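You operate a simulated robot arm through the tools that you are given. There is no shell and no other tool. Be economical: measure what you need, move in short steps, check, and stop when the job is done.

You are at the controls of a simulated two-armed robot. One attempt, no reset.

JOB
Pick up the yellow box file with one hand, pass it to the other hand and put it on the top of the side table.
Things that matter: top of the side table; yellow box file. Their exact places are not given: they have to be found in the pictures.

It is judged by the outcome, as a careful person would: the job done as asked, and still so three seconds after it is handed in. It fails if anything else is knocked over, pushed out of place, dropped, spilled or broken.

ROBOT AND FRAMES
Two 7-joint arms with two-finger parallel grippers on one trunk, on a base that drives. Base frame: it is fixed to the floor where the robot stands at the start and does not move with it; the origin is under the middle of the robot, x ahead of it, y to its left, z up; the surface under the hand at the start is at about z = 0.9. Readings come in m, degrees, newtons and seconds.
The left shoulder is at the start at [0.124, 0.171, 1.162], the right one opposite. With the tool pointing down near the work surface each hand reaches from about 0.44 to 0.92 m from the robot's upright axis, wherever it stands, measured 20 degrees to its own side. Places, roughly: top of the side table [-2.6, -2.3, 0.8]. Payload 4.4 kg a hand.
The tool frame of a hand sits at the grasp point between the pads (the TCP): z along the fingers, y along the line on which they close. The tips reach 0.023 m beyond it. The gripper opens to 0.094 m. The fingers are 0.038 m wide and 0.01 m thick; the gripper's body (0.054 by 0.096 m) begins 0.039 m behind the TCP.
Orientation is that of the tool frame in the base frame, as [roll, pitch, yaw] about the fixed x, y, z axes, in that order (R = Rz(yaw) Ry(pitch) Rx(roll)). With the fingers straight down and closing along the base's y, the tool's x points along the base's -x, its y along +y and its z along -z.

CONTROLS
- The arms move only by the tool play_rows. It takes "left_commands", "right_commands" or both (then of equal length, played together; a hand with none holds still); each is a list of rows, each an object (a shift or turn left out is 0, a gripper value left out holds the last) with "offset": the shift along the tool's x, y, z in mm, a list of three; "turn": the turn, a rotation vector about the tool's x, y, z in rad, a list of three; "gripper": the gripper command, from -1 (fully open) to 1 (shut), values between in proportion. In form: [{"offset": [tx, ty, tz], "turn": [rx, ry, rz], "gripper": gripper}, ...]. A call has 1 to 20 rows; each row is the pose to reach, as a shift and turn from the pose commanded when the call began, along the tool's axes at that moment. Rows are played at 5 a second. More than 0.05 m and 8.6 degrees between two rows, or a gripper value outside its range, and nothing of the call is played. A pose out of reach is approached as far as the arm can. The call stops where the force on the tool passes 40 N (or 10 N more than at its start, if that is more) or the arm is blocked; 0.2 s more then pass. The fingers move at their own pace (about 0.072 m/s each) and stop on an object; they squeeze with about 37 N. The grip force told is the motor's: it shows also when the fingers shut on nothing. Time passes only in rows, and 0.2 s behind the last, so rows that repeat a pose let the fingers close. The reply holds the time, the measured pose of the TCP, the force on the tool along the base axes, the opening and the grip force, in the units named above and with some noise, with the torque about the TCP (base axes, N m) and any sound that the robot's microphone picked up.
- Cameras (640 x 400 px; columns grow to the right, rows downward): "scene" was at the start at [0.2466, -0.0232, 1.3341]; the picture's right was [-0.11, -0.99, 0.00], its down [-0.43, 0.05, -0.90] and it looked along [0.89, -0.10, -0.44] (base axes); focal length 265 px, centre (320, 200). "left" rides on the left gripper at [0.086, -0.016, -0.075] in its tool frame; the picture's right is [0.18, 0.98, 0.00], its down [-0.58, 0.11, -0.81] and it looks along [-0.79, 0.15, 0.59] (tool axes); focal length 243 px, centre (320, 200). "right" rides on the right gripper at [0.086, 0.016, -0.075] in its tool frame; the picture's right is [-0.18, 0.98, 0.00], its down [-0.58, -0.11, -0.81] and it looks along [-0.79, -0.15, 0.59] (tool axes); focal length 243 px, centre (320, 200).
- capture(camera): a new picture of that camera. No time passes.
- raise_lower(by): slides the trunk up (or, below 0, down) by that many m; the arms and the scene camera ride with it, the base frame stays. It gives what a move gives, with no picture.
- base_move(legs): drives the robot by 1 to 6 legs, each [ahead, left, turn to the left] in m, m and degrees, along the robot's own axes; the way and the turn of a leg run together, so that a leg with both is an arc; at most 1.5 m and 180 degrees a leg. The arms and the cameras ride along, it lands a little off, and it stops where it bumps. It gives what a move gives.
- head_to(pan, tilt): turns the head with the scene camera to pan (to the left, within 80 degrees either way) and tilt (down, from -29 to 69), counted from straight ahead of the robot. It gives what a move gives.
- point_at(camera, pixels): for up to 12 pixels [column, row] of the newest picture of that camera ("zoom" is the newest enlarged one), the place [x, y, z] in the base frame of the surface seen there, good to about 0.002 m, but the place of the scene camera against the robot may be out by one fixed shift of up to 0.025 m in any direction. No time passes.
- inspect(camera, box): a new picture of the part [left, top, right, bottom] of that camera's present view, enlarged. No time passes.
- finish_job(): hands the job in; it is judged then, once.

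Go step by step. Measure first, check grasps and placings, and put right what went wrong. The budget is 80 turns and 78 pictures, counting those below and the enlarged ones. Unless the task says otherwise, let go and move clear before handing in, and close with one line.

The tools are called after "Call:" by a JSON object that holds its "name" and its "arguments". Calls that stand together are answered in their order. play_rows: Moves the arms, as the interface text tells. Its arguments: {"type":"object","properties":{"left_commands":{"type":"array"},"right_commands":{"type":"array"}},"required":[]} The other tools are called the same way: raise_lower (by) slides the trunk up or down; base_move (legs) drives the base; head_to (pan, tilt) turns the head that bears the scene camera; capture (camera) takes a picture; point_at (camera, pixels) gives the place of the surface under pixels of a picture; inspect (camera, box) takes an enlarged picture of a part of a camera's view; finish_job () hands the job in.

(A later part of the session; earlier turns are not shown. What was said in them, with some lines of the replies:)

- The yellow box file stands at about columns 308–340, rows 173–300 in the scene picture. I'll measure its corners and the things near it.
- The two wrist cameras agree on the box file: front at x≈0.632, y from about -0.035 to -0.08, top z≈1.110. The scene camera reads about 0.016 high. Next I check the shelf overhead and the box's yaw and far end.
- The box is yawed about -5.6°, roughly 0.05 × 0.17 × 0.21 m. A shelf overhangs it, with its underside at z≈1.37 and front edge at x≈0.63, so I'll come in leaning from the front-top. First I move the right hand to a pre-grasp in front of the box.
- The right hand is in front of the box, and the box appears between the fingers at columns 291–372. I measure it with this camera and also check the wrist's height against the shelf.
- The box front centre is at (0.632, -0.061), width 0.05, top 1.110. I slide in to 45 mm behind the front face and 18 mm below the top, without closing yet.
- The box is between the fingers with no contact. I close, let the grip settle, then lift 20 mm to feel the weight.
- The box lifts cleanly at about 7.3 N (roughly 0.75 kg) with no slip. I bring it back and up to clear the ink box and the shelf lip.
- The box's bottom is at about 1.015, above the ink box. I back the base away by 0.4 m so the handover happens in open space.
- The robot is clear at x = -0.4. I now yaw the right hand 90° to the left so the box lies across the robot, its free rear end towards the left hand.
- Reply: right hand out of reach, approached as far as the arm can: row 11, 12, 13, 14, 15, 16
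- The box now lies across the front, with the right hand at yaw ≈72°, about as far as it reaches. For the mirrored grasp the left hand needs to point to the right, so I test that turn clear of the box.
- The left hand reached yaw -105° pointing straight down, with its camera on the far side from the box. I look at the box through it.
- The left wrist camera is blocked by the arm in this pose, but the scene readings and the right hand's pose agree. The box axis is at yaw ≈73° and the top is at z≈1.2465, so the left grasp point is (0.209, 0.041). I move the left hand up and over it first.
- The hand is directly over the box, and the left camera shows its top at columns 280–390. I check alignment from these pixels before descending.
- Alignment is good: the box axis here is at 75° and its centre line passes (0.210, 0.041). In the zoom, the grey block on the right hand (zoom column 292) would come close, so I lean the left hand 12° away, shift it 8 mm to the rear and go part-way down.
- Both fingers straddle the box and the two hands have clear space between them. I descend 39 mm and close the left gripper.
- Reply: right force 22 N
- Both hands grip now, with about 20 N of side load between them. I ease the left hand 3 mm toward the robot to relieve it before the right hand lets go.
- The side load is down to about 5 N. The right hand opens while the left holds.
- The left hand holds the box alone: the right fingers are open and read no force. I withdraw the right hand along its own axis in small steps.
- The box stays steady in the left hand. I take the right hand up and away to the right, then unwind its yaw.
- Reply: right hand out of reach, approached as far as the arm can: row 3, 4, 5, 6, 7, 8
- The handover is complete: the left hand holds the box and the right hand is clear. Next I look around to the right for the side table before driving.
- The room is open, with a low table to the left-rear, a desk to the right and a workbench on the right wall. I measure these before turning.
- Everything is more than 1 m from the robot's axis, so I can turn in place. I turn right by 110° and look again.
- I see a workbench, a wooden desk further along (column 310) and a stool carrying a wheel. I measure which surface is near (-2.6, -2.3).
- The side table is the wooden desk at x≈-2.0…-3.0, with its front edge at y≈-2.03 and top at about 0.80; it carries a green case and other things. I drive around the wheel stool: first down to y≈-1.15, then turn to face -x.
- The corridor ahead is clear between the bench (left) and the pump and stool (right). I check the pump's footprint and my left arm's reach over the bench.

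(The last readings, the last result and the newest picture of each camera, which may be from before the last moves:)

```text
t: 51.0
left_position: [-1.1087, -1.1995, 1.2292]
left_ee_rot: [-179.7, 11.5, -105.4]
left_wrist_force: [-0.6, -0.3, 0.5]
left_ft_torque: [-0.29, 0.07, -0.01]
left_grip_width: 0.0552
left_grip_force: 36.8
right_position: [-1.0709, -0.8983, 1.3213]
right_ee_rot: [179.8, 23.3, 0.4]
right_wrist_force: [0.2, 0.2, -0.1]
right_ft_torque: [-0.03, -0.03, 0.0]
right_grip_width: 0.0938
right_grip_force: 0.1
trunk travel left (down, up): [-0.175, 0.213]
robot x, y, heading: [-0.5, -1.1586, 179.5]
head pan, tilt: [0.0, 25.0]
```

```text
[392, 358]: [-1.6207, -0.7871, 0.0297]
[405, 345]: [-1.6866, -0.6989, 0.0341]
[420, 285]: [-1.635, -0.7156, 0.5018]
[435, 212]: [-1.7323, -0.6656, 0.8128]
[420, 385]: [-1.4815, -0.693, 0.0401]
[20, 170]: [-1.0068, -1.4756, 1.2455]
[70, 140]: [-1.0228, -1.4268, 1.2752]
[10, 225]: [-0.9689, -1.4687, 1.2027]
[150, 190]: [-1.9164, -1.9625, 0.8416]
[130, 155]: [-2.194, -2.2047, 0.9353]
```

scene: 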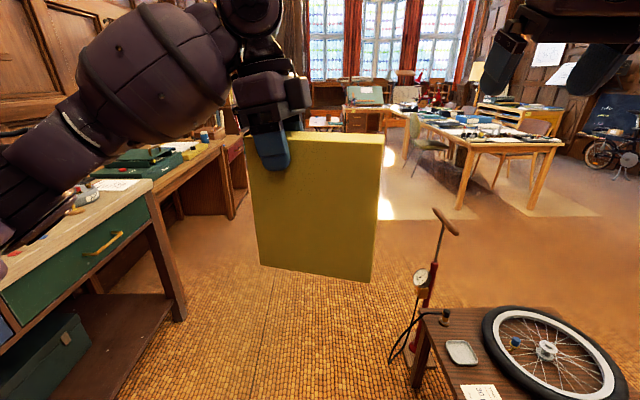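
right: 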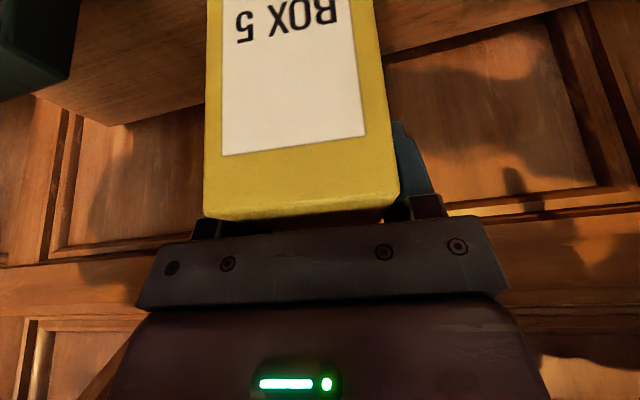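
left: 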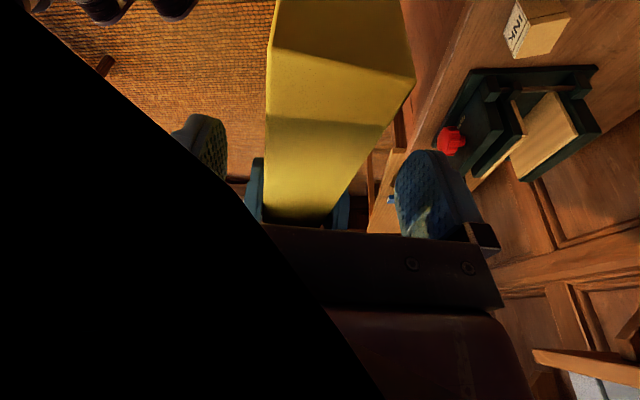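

The pump hose reaches y≈-0.79 on the floor and the bench front is at -1.95, so y≈-1.32 is the middle. I drive along that line to x≈-1.8.

Call:
{"name": "base_move", "arguments": {"legs": [[0.3, 0.16, 0], [1.0, 0.01, 0]]}}

Call:
{"name": "head_to", "arguments": {"pan": 45, "tilt": 30}}

Call:
{"name": "capture", "arguments": {"camera": "scene"}}

```text
t: 58.0
left_position: [-2.414, -1.3455, 1.2284]
left_ee_rot: [-179.7, 11.5, -105.8]
left_wrist_force: [-0.3, 0.3, -8.1]
left_ft_torque: [-0.35, 0.07, 0.0]
left_grip_width: 0.0548
left_grip_force: 37.3
right_position: [-2.3749, -1.0453, 1.3218]
right_ee_rot: [179.9, 23.4, -0.2]
right_wrist_force: [-0.3, -0.8, -0.3]
right_ft_torque: [0.01, 0.03, -0.02]
right_grip_width: 0.0942
right_grip_force: 0.0
trunk travel left (down, up): [-0.175, 0.213]
robot x, y, heading: [-1.8003, -1.3092, 179.0]
head pan, tilt: [0.0, 25.0]
```

```text
t: 59.1
left_position: [-2.4144, -1.3466, 1.2279]
left_ee_rot: [-179.7, 11.5, -105.8]
left_wrist_force: [-0.2, 0.2, -6.3]
left_ft_torque: [-0.28, 0.09, 0.01]
left_grip_width: 0.0551
left_grip_force: 37.1
right_position: [-2.3747, -1.046, 1.3211]
right_ee_rot: [179.8, 23.3, -0.1]
right_wrist_force: [-0.4, -0.2, 0.3]
right_ft_torque: [0.0, 0.0, 0.02]
right_grip_width: 0.0938
right_grip_force: 0.1
trunk travel left (down, up): [-0.175, 0.213]
robot x, y, heading: [-1.802, -1.3084, 178.9]
head pan, tilt: [45.0, 30.0]
```

```text
47 pictures are left
```

scene: 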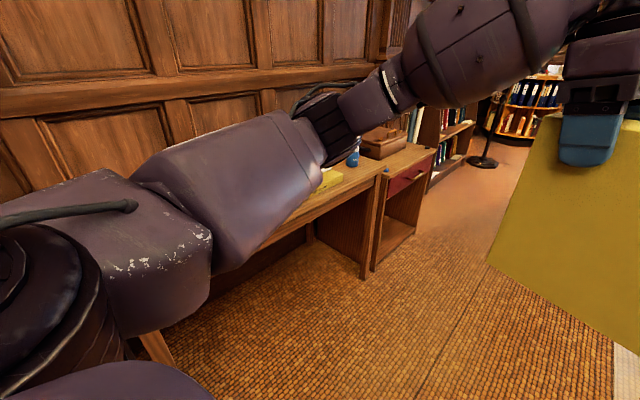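

My arm hides the table from here. I go on to x≈-2.5 and turn left to face the table.

Call:
{"name": "base_move", "arguments": {"legs": [[0.7, 0, 0], [0, 0, 91]]}}

Call:
{"name": "head_to", "arguments": {"pan": 0, "tilt": 35}}

Call:
{"name": "capture", "arguments": {"camera": "scene"}}

```text
t: 66.9
left_position: [-2.4576, -1.9029, 1.2277]
left_ee_rot: [-179.7, 11.5, -15.1]
left_wrist_force: [-0.4, 0.3, -6.6]
left_ft_torque: [-0.1, -0.3, -0.03]
left_grip_width: 0.0549
left_grip_force: 37.2
right_position: [-2.7599, -1.8684, 1.3201]
right_ee_rot: [179.7, 23.3, 90.6]
right_wrist_force: [0.1, -0.3, -0.5]
right_ft_torque: [0.01, -0.04, -0.03]
right_grip_width: 0.0941
right_grip_force: 0.0
trunk travel left (down, up): [-0.175, 0.213]
robot x, y, heading: [-2.5022, -1.2953, -90.3]
head pan, tilt: [45.0, 30.0]
```

```text
t: 68.0
left_position: [-2.4573, -1.9035, 1.228]
left_ee_rot: [-179.7, 11.5, -15.1]
left_wrist_force: [-0.2, -0.4, -6.4]
left_ft_torque: [-0.07, -0.32, -0.01]
left_grip_width: 0.0548
left_grip_force: 37.3
right_position: [-2.7605, -1.8664, 1.3219]
right_ee_rot: [179.7, 23.4, 90.6]
right_wrist_force: [0.3, -0.3, 0.4]
right_ft_torque: [-0.02, -0.04, 0.03]
right_grip_width: 0.0942
right_grip_force: 0.0
trunk travel left (down, up): [-0.175, 0.213]
robot x, y, heading: [-2.5065, -1.2917, -90.3]
head pan, tilt: [0.0, 35.0]
```

```text
46 pictures are left
```

scene: 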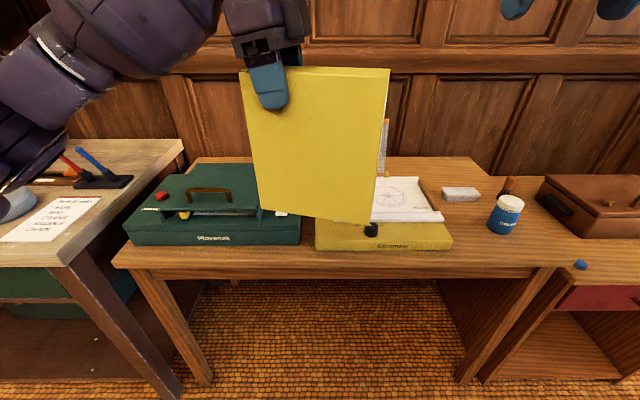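

Now the table is in view: green case at columns 125–300, yellow tray up to 452, then an eraser block (460,193), a mug (505,213) and a handle (508,185). The free area looks to be around columns 440–540, rows 205–265, so I measure it.

Call:
{"name": "point_at", "arguments": {"camera": "scene", "pixels": [[452, 247], [443, 214], [442, 200], [480, 200], [488, 228], [520, 232], [505, 200], [460, 262], [540, 262], [508, 192], [420, 165], [470, 225]]}}

Call:
{"name": "inspect", "arguments": {"camera": "scene", "box": [360, 130, 600, 290]}}

```text
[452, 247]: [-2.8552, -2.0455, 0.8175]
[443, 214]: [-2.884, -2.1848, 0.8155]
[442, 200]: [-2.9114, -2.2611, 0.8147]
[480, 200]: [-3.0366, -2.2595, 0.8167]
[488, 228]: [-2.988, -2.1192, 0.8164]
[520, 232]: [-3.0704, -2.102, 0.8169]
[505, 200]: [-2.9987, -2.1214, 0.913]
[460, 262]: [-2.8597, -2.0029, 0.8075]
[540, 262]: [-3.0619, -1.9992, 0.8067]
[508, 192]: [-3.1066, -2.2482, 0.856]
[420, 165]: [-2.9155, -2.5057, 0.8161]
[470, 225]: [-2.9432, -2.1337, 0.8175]
```

```text
2.50 times, centred on (480, 210) of scene
```

zoom: 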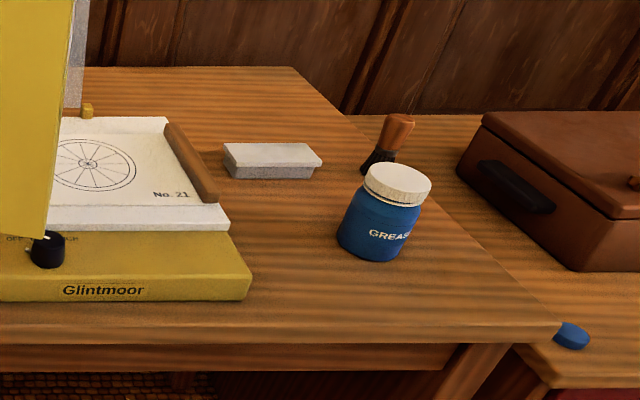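

The free spot is between the tray's roller (x≈-2.89), the eraser block (y≈-2.26) and the grease jar (x≈-3.0). That is about 0.11 × 0.23 m, so the box fits there with its length along y. I unwind the left hand by 105° so the box points at the wall.

Call:
{"name": "play_rows", "arguments": {"left_commands": [{"turn": [-0.026, 0, -0.128]}, {"turn": [-0.052, 0, -0.257]}, {"turn": [-0.079, 0, -0.385]}, {"turn": [-0.105, 0, -0.513]}, {"turn": [-0.131, 0, -0.641]}, {"turn": [-0.157, 0, -0.77]}, {"turn": [-0.183, 0, -0.898]}, {"turn": [-0.21, 0, -1.026]}, {"turn": [-0.236, 0, -1.155]}, {"turn": [-0.262, 0, -1.283]}, {"turn": [-0.288, 0, -1.411]}, {"turn": [-0.315, 0, -1.539]}, {"turn": [-0.341, 0, -1.668]}, {"turn": [-0.367, 0, -1.796]}, {"turn": [-0.367, 0, -1.796]}]}}

Call:
{"name": "capture", "arguments": {"camera": "scene"}}

Call:
{"name": "capture", "arguments": {"camera": "left"}}

```text
t: 71.2
left_position: [-2.4595, -1.9032, 1.2282]
left_ee_rot: [179.8, 11.3, 89.9]
left_wrist_force: [0.1, 0.2, -8.3]
left_ft_torque: [0.33, -0.01, 0.02]
left_grip_width: 0.0549
left_grip_force: 37.0
right_position: [-2.7601, -1.8682, 1.3211]
right_ee_rot: [179.7, 23.2, 90.6]
right_wrist_force: [-0.4, 0.3, -0.7]
right_ft_torque: [-0.01, -0.01, 0.0]
right_grip_width: 0.0941
right_grip_force: 0.0
trunk travel left (down, up): [-0.175, 0.213]
robot x, y, heading: [-2.5041, -1.2938, -90.3]
head pan, tilt: [0.0, 35.0]
```

```text
44 pictures are left
```

scene: 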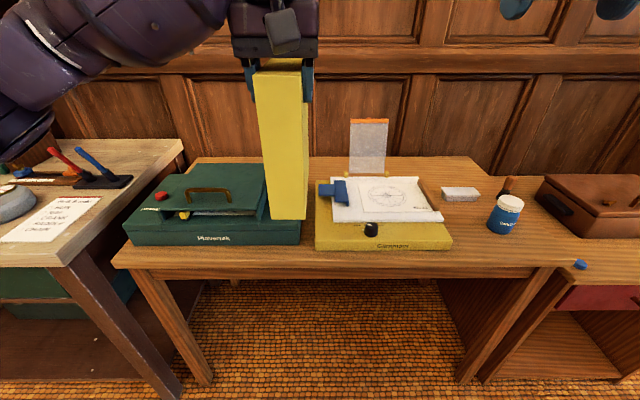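

```text
43 pictures are left
```

left: 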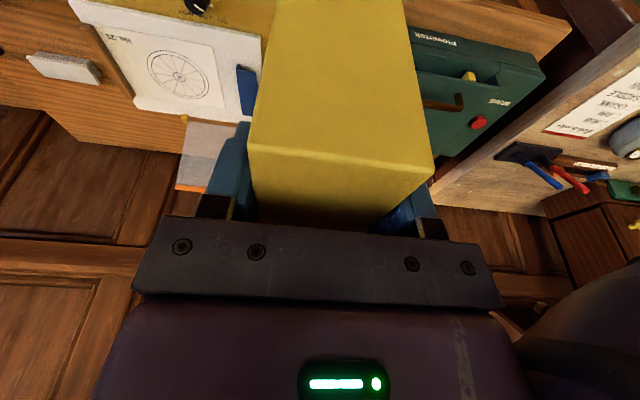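

The box now points at the wall and the left camera sees clearly again. I shift the base right 0.485 m and then ahead 0.1 m to bring the box over the free spot, staying high.

Call:
{"name": "base_move", "arguments": {"legs": [[0, -0.485, 0.3], [0.1, 0, 0]]}}

Call:
{"name": "capture", "arguments": {"camera": "left"}}

Call:
{"name": "capture", "arguments": {"camera": "scene"}}

```text
t: 76.7
left_position: [-2.9412, -2.0042, 1.2282]
left_ee_rot: [179.8, 11.3, 90.2]
left_wrist_force: [-0.1, -0.3, -6.6]
left_ft_torque: [0.31, -0.02, -0.01]
left_grip_width: 0.055
left_grip_force: 36.4
right_position: [-3.2436, -1.9684, 1.3216]
right_ee_rot: [179.8, 23.4, 91.0]
right_wrist_force: [0.2, -0.1, 0.4]
right_ft_torque: [0.04, 0.03, -0.01]
right_grip_width: 0.0941
right_grip_force: 0.0
trunk travel left (down, up): [-0.175, 0.213]
robot x, y, heading: [-2.9928, -1.3886, -89.8]
head pan, tilt: [0.0, 35.0]
```

```text
42 pictures are left
```

left: 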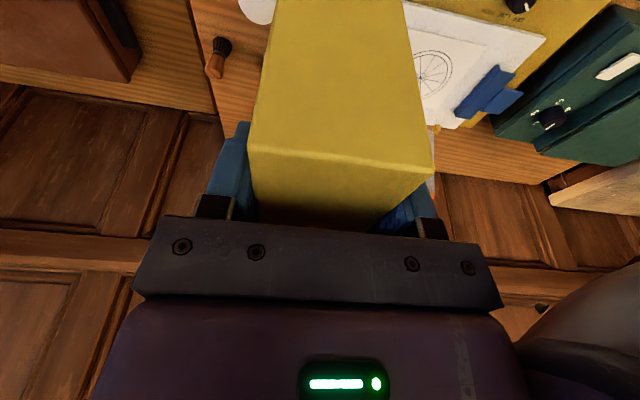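

```text
41 pictures are left
```

scene: 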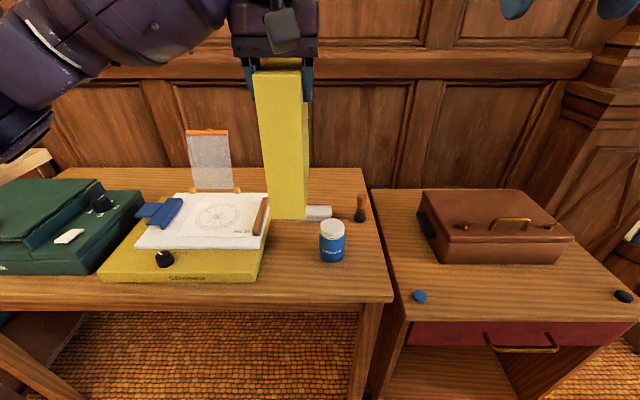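

The box hovers over the strip between the roller (column 265) and the jar (column 320). I measure those obstacles and the box itself to get the scene camera's shift.

Call:
{"name": "point_at", "arguments": {"camera": "scene", "pixels": [[257, 120], [303, 120], [270, 214], [303, 214], [280, 64], [262, 238], [271, 200], [321, 255], [313, 218], [290, 300], [290, 250], [320, 240]]}}

Call:
{"name": "inspect", "arguments": {"camera": "scene", "box": [220, 170, 400, 310]}}

Call:
{"name": "point_at", "arguments": {"camera": "left", "pixels": [[252, 140], [428, 160], [340, 170], [340, 100], [310, 10], [260, 90], [225, 75], [420, 30]]}}

```text
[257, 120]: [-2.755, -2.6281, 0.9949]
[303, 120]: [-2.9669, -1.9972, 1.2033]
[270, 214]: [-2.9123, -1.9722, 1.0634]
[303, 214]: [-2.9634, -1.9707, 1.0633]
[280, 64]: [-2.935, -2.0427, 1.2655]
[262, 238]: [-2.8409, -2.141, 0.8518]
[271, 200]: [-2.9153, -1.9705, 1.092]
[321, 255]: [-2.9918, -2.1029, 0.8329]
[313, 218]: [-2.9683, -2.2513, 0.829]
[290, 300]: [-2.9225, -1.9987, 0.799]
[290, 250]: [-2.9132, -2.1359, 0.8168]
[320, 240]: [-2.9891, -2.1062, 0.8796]
```

```text
2.86 times, centred on (310, 240) of scene
```

zoom: 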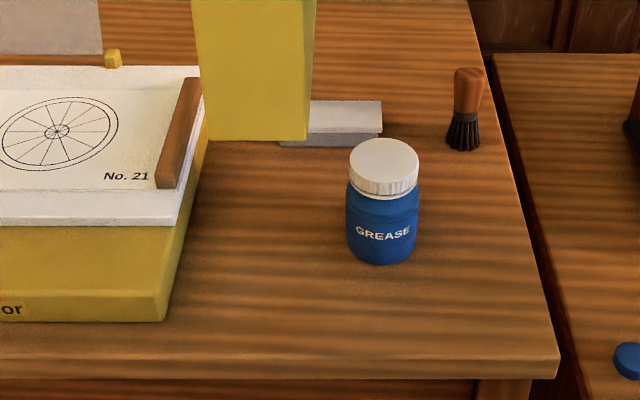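

```text
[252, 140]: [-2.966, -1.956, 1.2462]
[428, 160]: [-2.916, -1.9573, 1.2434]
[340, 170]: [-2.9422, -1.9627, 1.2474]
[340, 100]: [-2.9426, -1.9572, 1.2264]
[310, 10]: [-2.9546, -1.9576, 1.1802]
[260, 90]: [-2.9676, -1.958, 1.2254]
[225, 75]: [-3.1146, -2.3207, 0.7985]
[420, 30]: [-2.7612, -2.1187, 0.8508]
```

The scene readings are off by about (0, -0.014, +0.016). The box spans x -2.966…-2.916 with its near end at y=-1.957. I confirm the tray's right side and the jar and eraser edges in the zoom.

Call:
{"name": "point_at", "arguments": {"camera": "zoom", "pixels": [[174, 316], [190, 245], [206, 165], [200, 90], [210, 150], [350, 230], [352, 250], [342, 240], [284, 144], [290, 150], [320, 148], [300, 356]]}}

```text
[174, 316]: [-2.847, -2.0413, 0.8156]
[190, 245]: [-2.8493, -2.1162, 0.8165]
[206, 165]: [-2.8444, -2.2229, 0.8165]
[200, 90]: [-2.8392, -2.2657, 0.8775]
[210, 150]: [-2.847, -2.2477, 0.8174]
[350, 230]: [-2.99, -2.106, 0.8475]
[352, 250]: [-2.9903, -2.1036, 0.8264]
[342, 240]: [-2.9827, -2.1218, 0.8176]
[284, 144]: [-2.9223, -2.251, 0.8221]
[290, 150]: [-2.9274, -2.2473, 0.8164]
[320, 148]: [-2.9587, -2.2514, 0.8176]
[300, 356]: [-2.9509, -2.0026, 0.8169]
```

The tray's side is at x≈-2.843, the jar's left at -2.990, the eraser's front at y≈-2.238 and the table edge at y≈-1.987. Best box centre is x=-2.917 with the near end at y=-2.03. I shift the hand there at height, then lower the trunk by 0.165.

Call:
{"name": "play_rows", "arguments": {"left_commands": [{"offset": [-24, 8, 4.8]}, {"offset": [-48, 16, 9.5]}, {"offset": [-71.5, 24, 14.3]}, {"offset": [-71.5, 24, 14.3]}]}}

Call:
{"name": "raise_lower", "arguments": {"by": -0.165}}

Call:
{"name": "capture", "arguments": {"camera": "scene"}}

Call:
{"name": "capture", "arguments": {"camera": "left"}}

```text
t: 77.7
left_position: [-2.9169, -2.0752, 1.2286]
left_ee_rot: [179.8, 11.3, 90.1]
left_wrist_force: [0.8, -0.1, -7.7]
left_ft_torque: [0.32, 0.0, -0.01]
left_grip_width: 0.0548
left_grip_force: 36.8
right_position: [-3.244, -1.9697, 1.3218]
right_ee_rot: [179.8, 23.4, 91.0]
right_wrist_force: [-0.2, 0.2, 0.0]
right_ft_torque: [0.0, 0.0, -0.02]
right_grip_width: 0.0941
right_grip_force: 0.1
trunk travel left (down, up): [-0.175, 0.213]
robot x, y, heading: [-2.9909, -1.3947, -90.1]
head pan, tilt: [0.0, 35.0]
```

```text
t: 79.6
left_position: [-2.9182, -2.0739, 1.0658]
left_ee_rot: [179.9, 11.4, 90.3]
left_wrist_force: [-0.2, 0.5, -7.0]
left_ft_torque: [0.36, 0.02, 0.01]
left_grip_width: 0.0552
left_grip_force: 37.1
right_position: [-3.2429, -1.968, 1.1559]
right_ee_rot: [179.7, 23.5, 90.9]
right_wrist_force: [-0.4, 0.4, 0.6]
right_ft_torque: [-0.03, -0.01, 0.04]
right_grip_width: 0.0941
right_grip_force: 0.1
trunk travel left (down, up): [-0.01, 0.378]
robot x, y, heading: [-2.9889, -1.3891, -90.0]
head pan, tilt: [0.0, 35.0]
```

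```text
39 pictures are left
```

scene: 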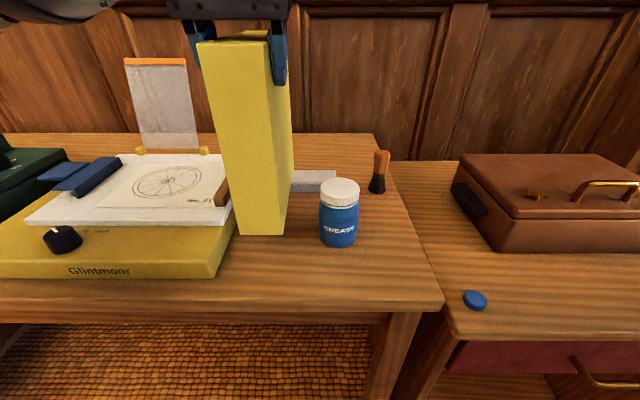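

```text
38 pictures are left
```

left: 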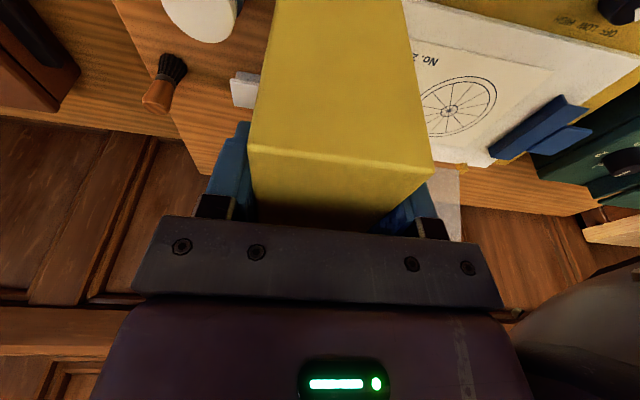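

The box now hangs just above the table. I measure its bottom edge and the clearances again.

Call:
{"name": "point_at", "arguments": {"camera": "scene", "pixels": [[243, 232], [279, 232], [262, 232], [290, 190], [318, 225], [322, 240], [236, 234], [222, 270], [300, 192], [262, 262], [300, 240]]}}

Call:
{"name": "inspect", "arguments": {"camera": "scene", "box": [180, 150, 380, 300]}}

```text
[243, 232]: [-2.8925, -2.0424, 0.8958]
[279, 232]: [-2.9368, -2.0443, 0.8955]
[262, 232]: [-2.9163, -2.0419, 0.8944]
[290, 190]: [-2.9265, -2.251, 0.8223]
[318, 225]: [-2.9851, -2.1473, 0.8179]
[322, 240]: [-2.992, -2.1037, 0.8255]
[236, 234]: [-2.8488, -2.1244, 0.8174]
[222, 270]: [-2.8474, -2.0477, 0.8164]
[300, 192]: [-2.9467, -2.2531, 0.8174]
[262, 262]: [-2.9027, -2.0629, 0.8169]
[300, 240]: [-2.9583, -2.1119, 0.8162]
```

```text
2.67 times, centred on (280, 225) of scene
```

zoom: 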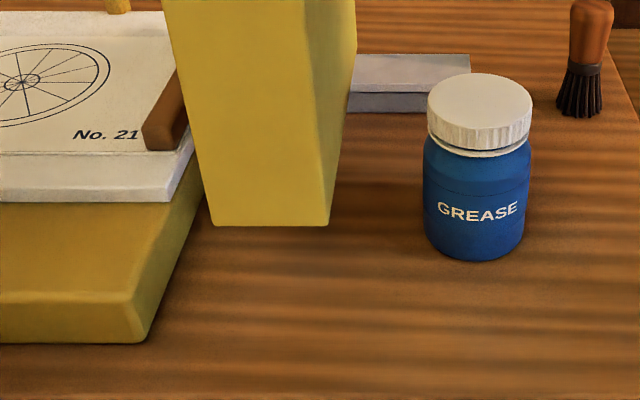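

The gap is about 72 mm, with 44–50 mm clear on either side. I lower 64 mm with the arm.

Call:
{"name": "play_rows", "arguments": {"left_commands": [{"offset": [3.1, 0, 15.7]}, {"offset": [6.3, 0, 31.4]}, {"offset": [9.4, 0, 47]}, {"offset": [11, 0, 55]}, {"offset": [12.5, 0, 62.7]}, {"offset": [12.5, 0, 62.7]}]}}

Call:
{"name": "inspect", "arguments": {"camera": "scene", "box": [180, 150, 380, 300]}}

```text
t: 81.0
left_position: [-2.9165, -2.0747, 1.0009]
left_ee_rot: [179.8, 11.3, 90.2]
left_wrist_force: [-0.1, -0.1, -7.6]
left_ft_torque: [0.28, 0.03, 0.02]
left_grip_width: 0.0549
left_grip_force: 37.0
right_position: [-3.2427, -1.9679, 1.1556]
right_ee_rot: [179.8, 23.4, 90.9]
right_wrist_force: [0.7, -0.2, -0.4]
right_ft_torque: [-0.04, -0.06, 0.01]
right_grip_width: 0.094
right_grip_force: 0.1
trunk travel left (down, up): [-0.01, 0.378]
robot x, y, heading: [-2.9927, -1.3929, -90.0]
head pan, tilt: [0.0, 35.0]
```

```text
2.67 times, centred on (280, 225) of scene
```

zoom: 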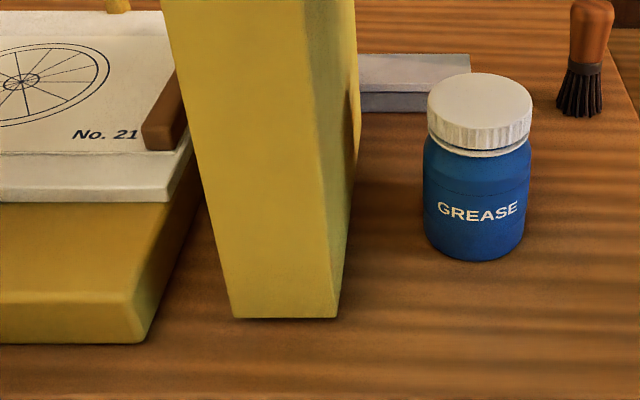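

The box is almost down, still carrying its full weight (-7.6 N). I lower in 2 mm steps to find contact.

Call:
{"name": "play_rows", "arguments": {"left_commands": [{"offset": [0.4, 0, 2]}, {"offset": [0.8, 0, 4]}, {"offset": [1.2, 0, 5.9]}, {"offset": [1.2, 0, 5.9]}]}}

```text
t: 82.0
left_position: [-2.9175, -2.0753, 0.9939]
left_ee_rot: [179.8, 11.3, 90.2]
left_wrist_force: [-0.4, 0.2, -6.4]
left_ft_torque: [0.34, -0.04, -0.01]
left_grip_width: 0.0548
left_grip_force: 37.6
right_position: [-3.2449, -1.9687, 1.1553]
right_ee_rot: [179.8, 23.4, 91.0]
right_wrist_force: [0.0, -0.1, -0.6]
right_ft_torque: [0.0, -0.01, -0.01]
right_grip_width: 0.0941
right_grip_force: 0.0
trunk travel left (down, up): [-0.01, 0.378]
robot x, y, heading: [-2.9894, -1.3924, -90.0]
head pan, tilt: [0.0, 35.0]
```

Call:
{"name": "play_rows", "arguments": {"left_commands": [{"offset": [0.3, 0, 1.5]}, {"offset": [0.6, 0, 3]}, {"offset": [0.6, 0, 3]}]}}

Call:
{"name": "inspect", "arguments": {"camera": "scene", "box": [180, 150, 380, 300]}}

```text
t: 82.8
left_position: [-2.9166, -2.0746, 0.9904]
left_ee_rot: [179.9, 11.4, 90.3]
left_wrist_force: [3.5, -1.4, 4.2]
left_ft_torque: [0.53, -0.07, -0.11]
left_grip_width: 0.0551
left_grip_force: 36.8
right_position: [-3.2436, -1.9677, 1.1555]
right_ee_rot: [179.7, 23.5, 91.0]
right_wrist_force: [0.9, 0.2, 0.3]
right_ft_torque: [0.0, 0.03, 0.01]
right_grip_width: 0.0938
right_grip_force: 0.1
trunk travel left (down, up): [-0.01, 0.378]
robot x, y, heading: [-2.9915, -1.3914, -89.8]
head pan, tilt: [0.0, 35.0]
```

```text
2.67 times, centred on (280, 225) of scene
```

zoom: 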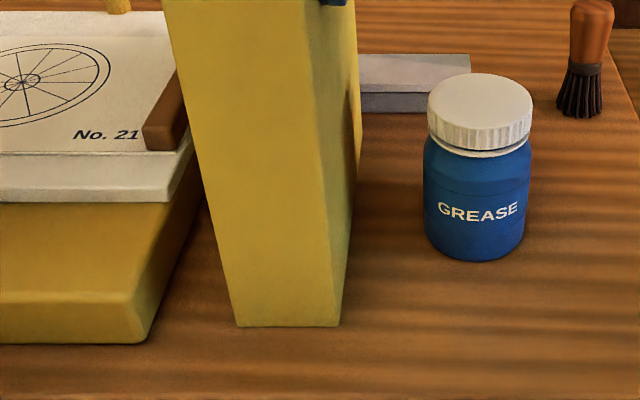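

Contact: the vertical force went from -7 N to +4 N, so the table carries the box. I open the left gripper gently.

Call:
{"name": "play_rows", "arguments": {"left_commands": [{"gripper": 0.4}, {"gripper": 0.1}, {"gripper": -0.3}, {"gripper": -1}, {"gripper": -1}, {"gripper": -1}]}}

Call:
{"name": "capture", "arguments": {"camera": "left"}}

Call:
{"name": "capture", "arguments": {"camera": "scene"}}

```text
t: 84.2
left_position: [-2.9162, -2.0747, 0.9901]
left_ee_rot: [179.8, 11.3, 90.1]
left_wrist_force: [0.1, -1.3, -0.1]
left_ft_torque: [0.03, -0.01, -0.01]
left_grip_width: 0.0939
left_grip_force: 0.1
right_position: [-3.243, -1.9696, 1.1577]
right_ee_rot: [179.8, 23.4, 91.0]
right_wrist_force: [1.1, -0.4, 0.5]
right_ft_torque: [0.0, 0.01, -0.03]
right_grip_width: 0.094
right_grip_force: 0.1
trunk travel left (down, up): [-0.01, 0.378]
robot x, y, heading: [-2.9903, -1.3916, -89.6]
head pan, tilt: [0.0, 35.0]
```

```text
34 pictures are left
```

left: 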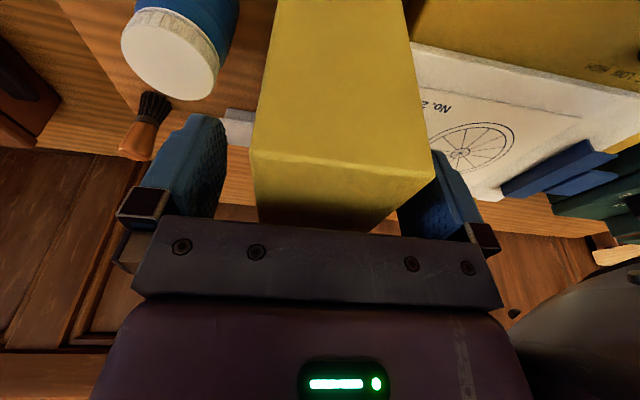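

```text
33 pictures are left
```

scene: 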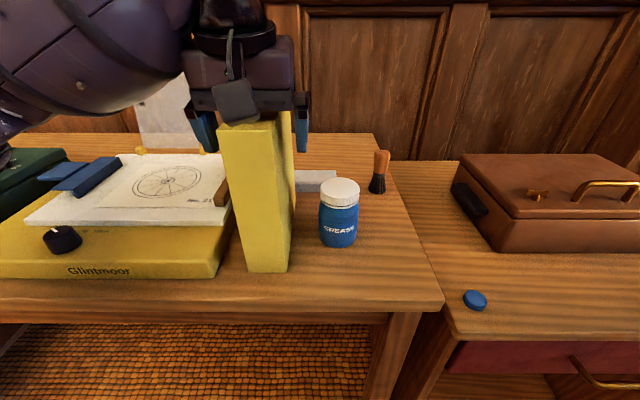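

Both fingers are off the box (width 0.094) and it stands upright. I withdraw the left hand along its own axis, up and back toward the robot.

Call:
{"name": "play_rows", "arguments": {"left_commands": [{"offset": [0, 0, -20]}, {"offset": [0, 0, -40]}, {"offset": [0, 0, -65]}, {"offset": [10, 0, -95]}, {"offset": [30, 0, -125]}, {"offset": [60, 0, -140]}, {"offset": [95, 0, -145]}, {"offset": [95, 0, -145]}]}}

Call:
{"name": "capture", "arguments": {"camera": "scene"}}

```text
t: 86.0
left_position: [-2.917, -1.9534, 1.1132]
left_ee_rot: [179.8, 11.3, 90.2]
left_wrist_force: [-0.3, -0.6, 0.6]
left_ft_torque: [0.03, 0.0, 0.01]
left_grip_width: 0.094
left_grip_force: 0.0
right_position: [-3.2435, -1.9678, 1.157]
right_ee_rot: [179.8, 23.4, 91.0]
right_wrist_force: [-0.6, 0.3, -0.2]
right_ft_torque: [0.02, -0.02, -0.01]
right_grip_width: 0.0939
right_grip_force: 0.0
trunk travel left (down, up): [-0.01, 0.378]
robot x, y, heading: [-2.9913, -1.3923, -90.2]
head pan, tilt: [0.0, 35.0]
```

```text
32 pictures are left
```

scene: 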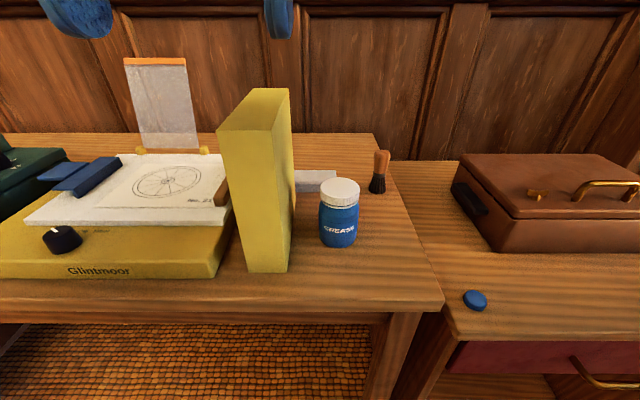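

The box stands upright on the side table at columns 218–293. It is clear of the tray, the jar and the eraser block, which have not moved, and both hands are empty and clear, so I hand in.

Call:
{"name": "finish_job", "arguments": {}}

```text
The job is handed in.
```

I picked up the yellow box file with the right hand, passed it to the left hand in mid-air, and set it upright on the side table. I saw nothing else moved or knocked over.
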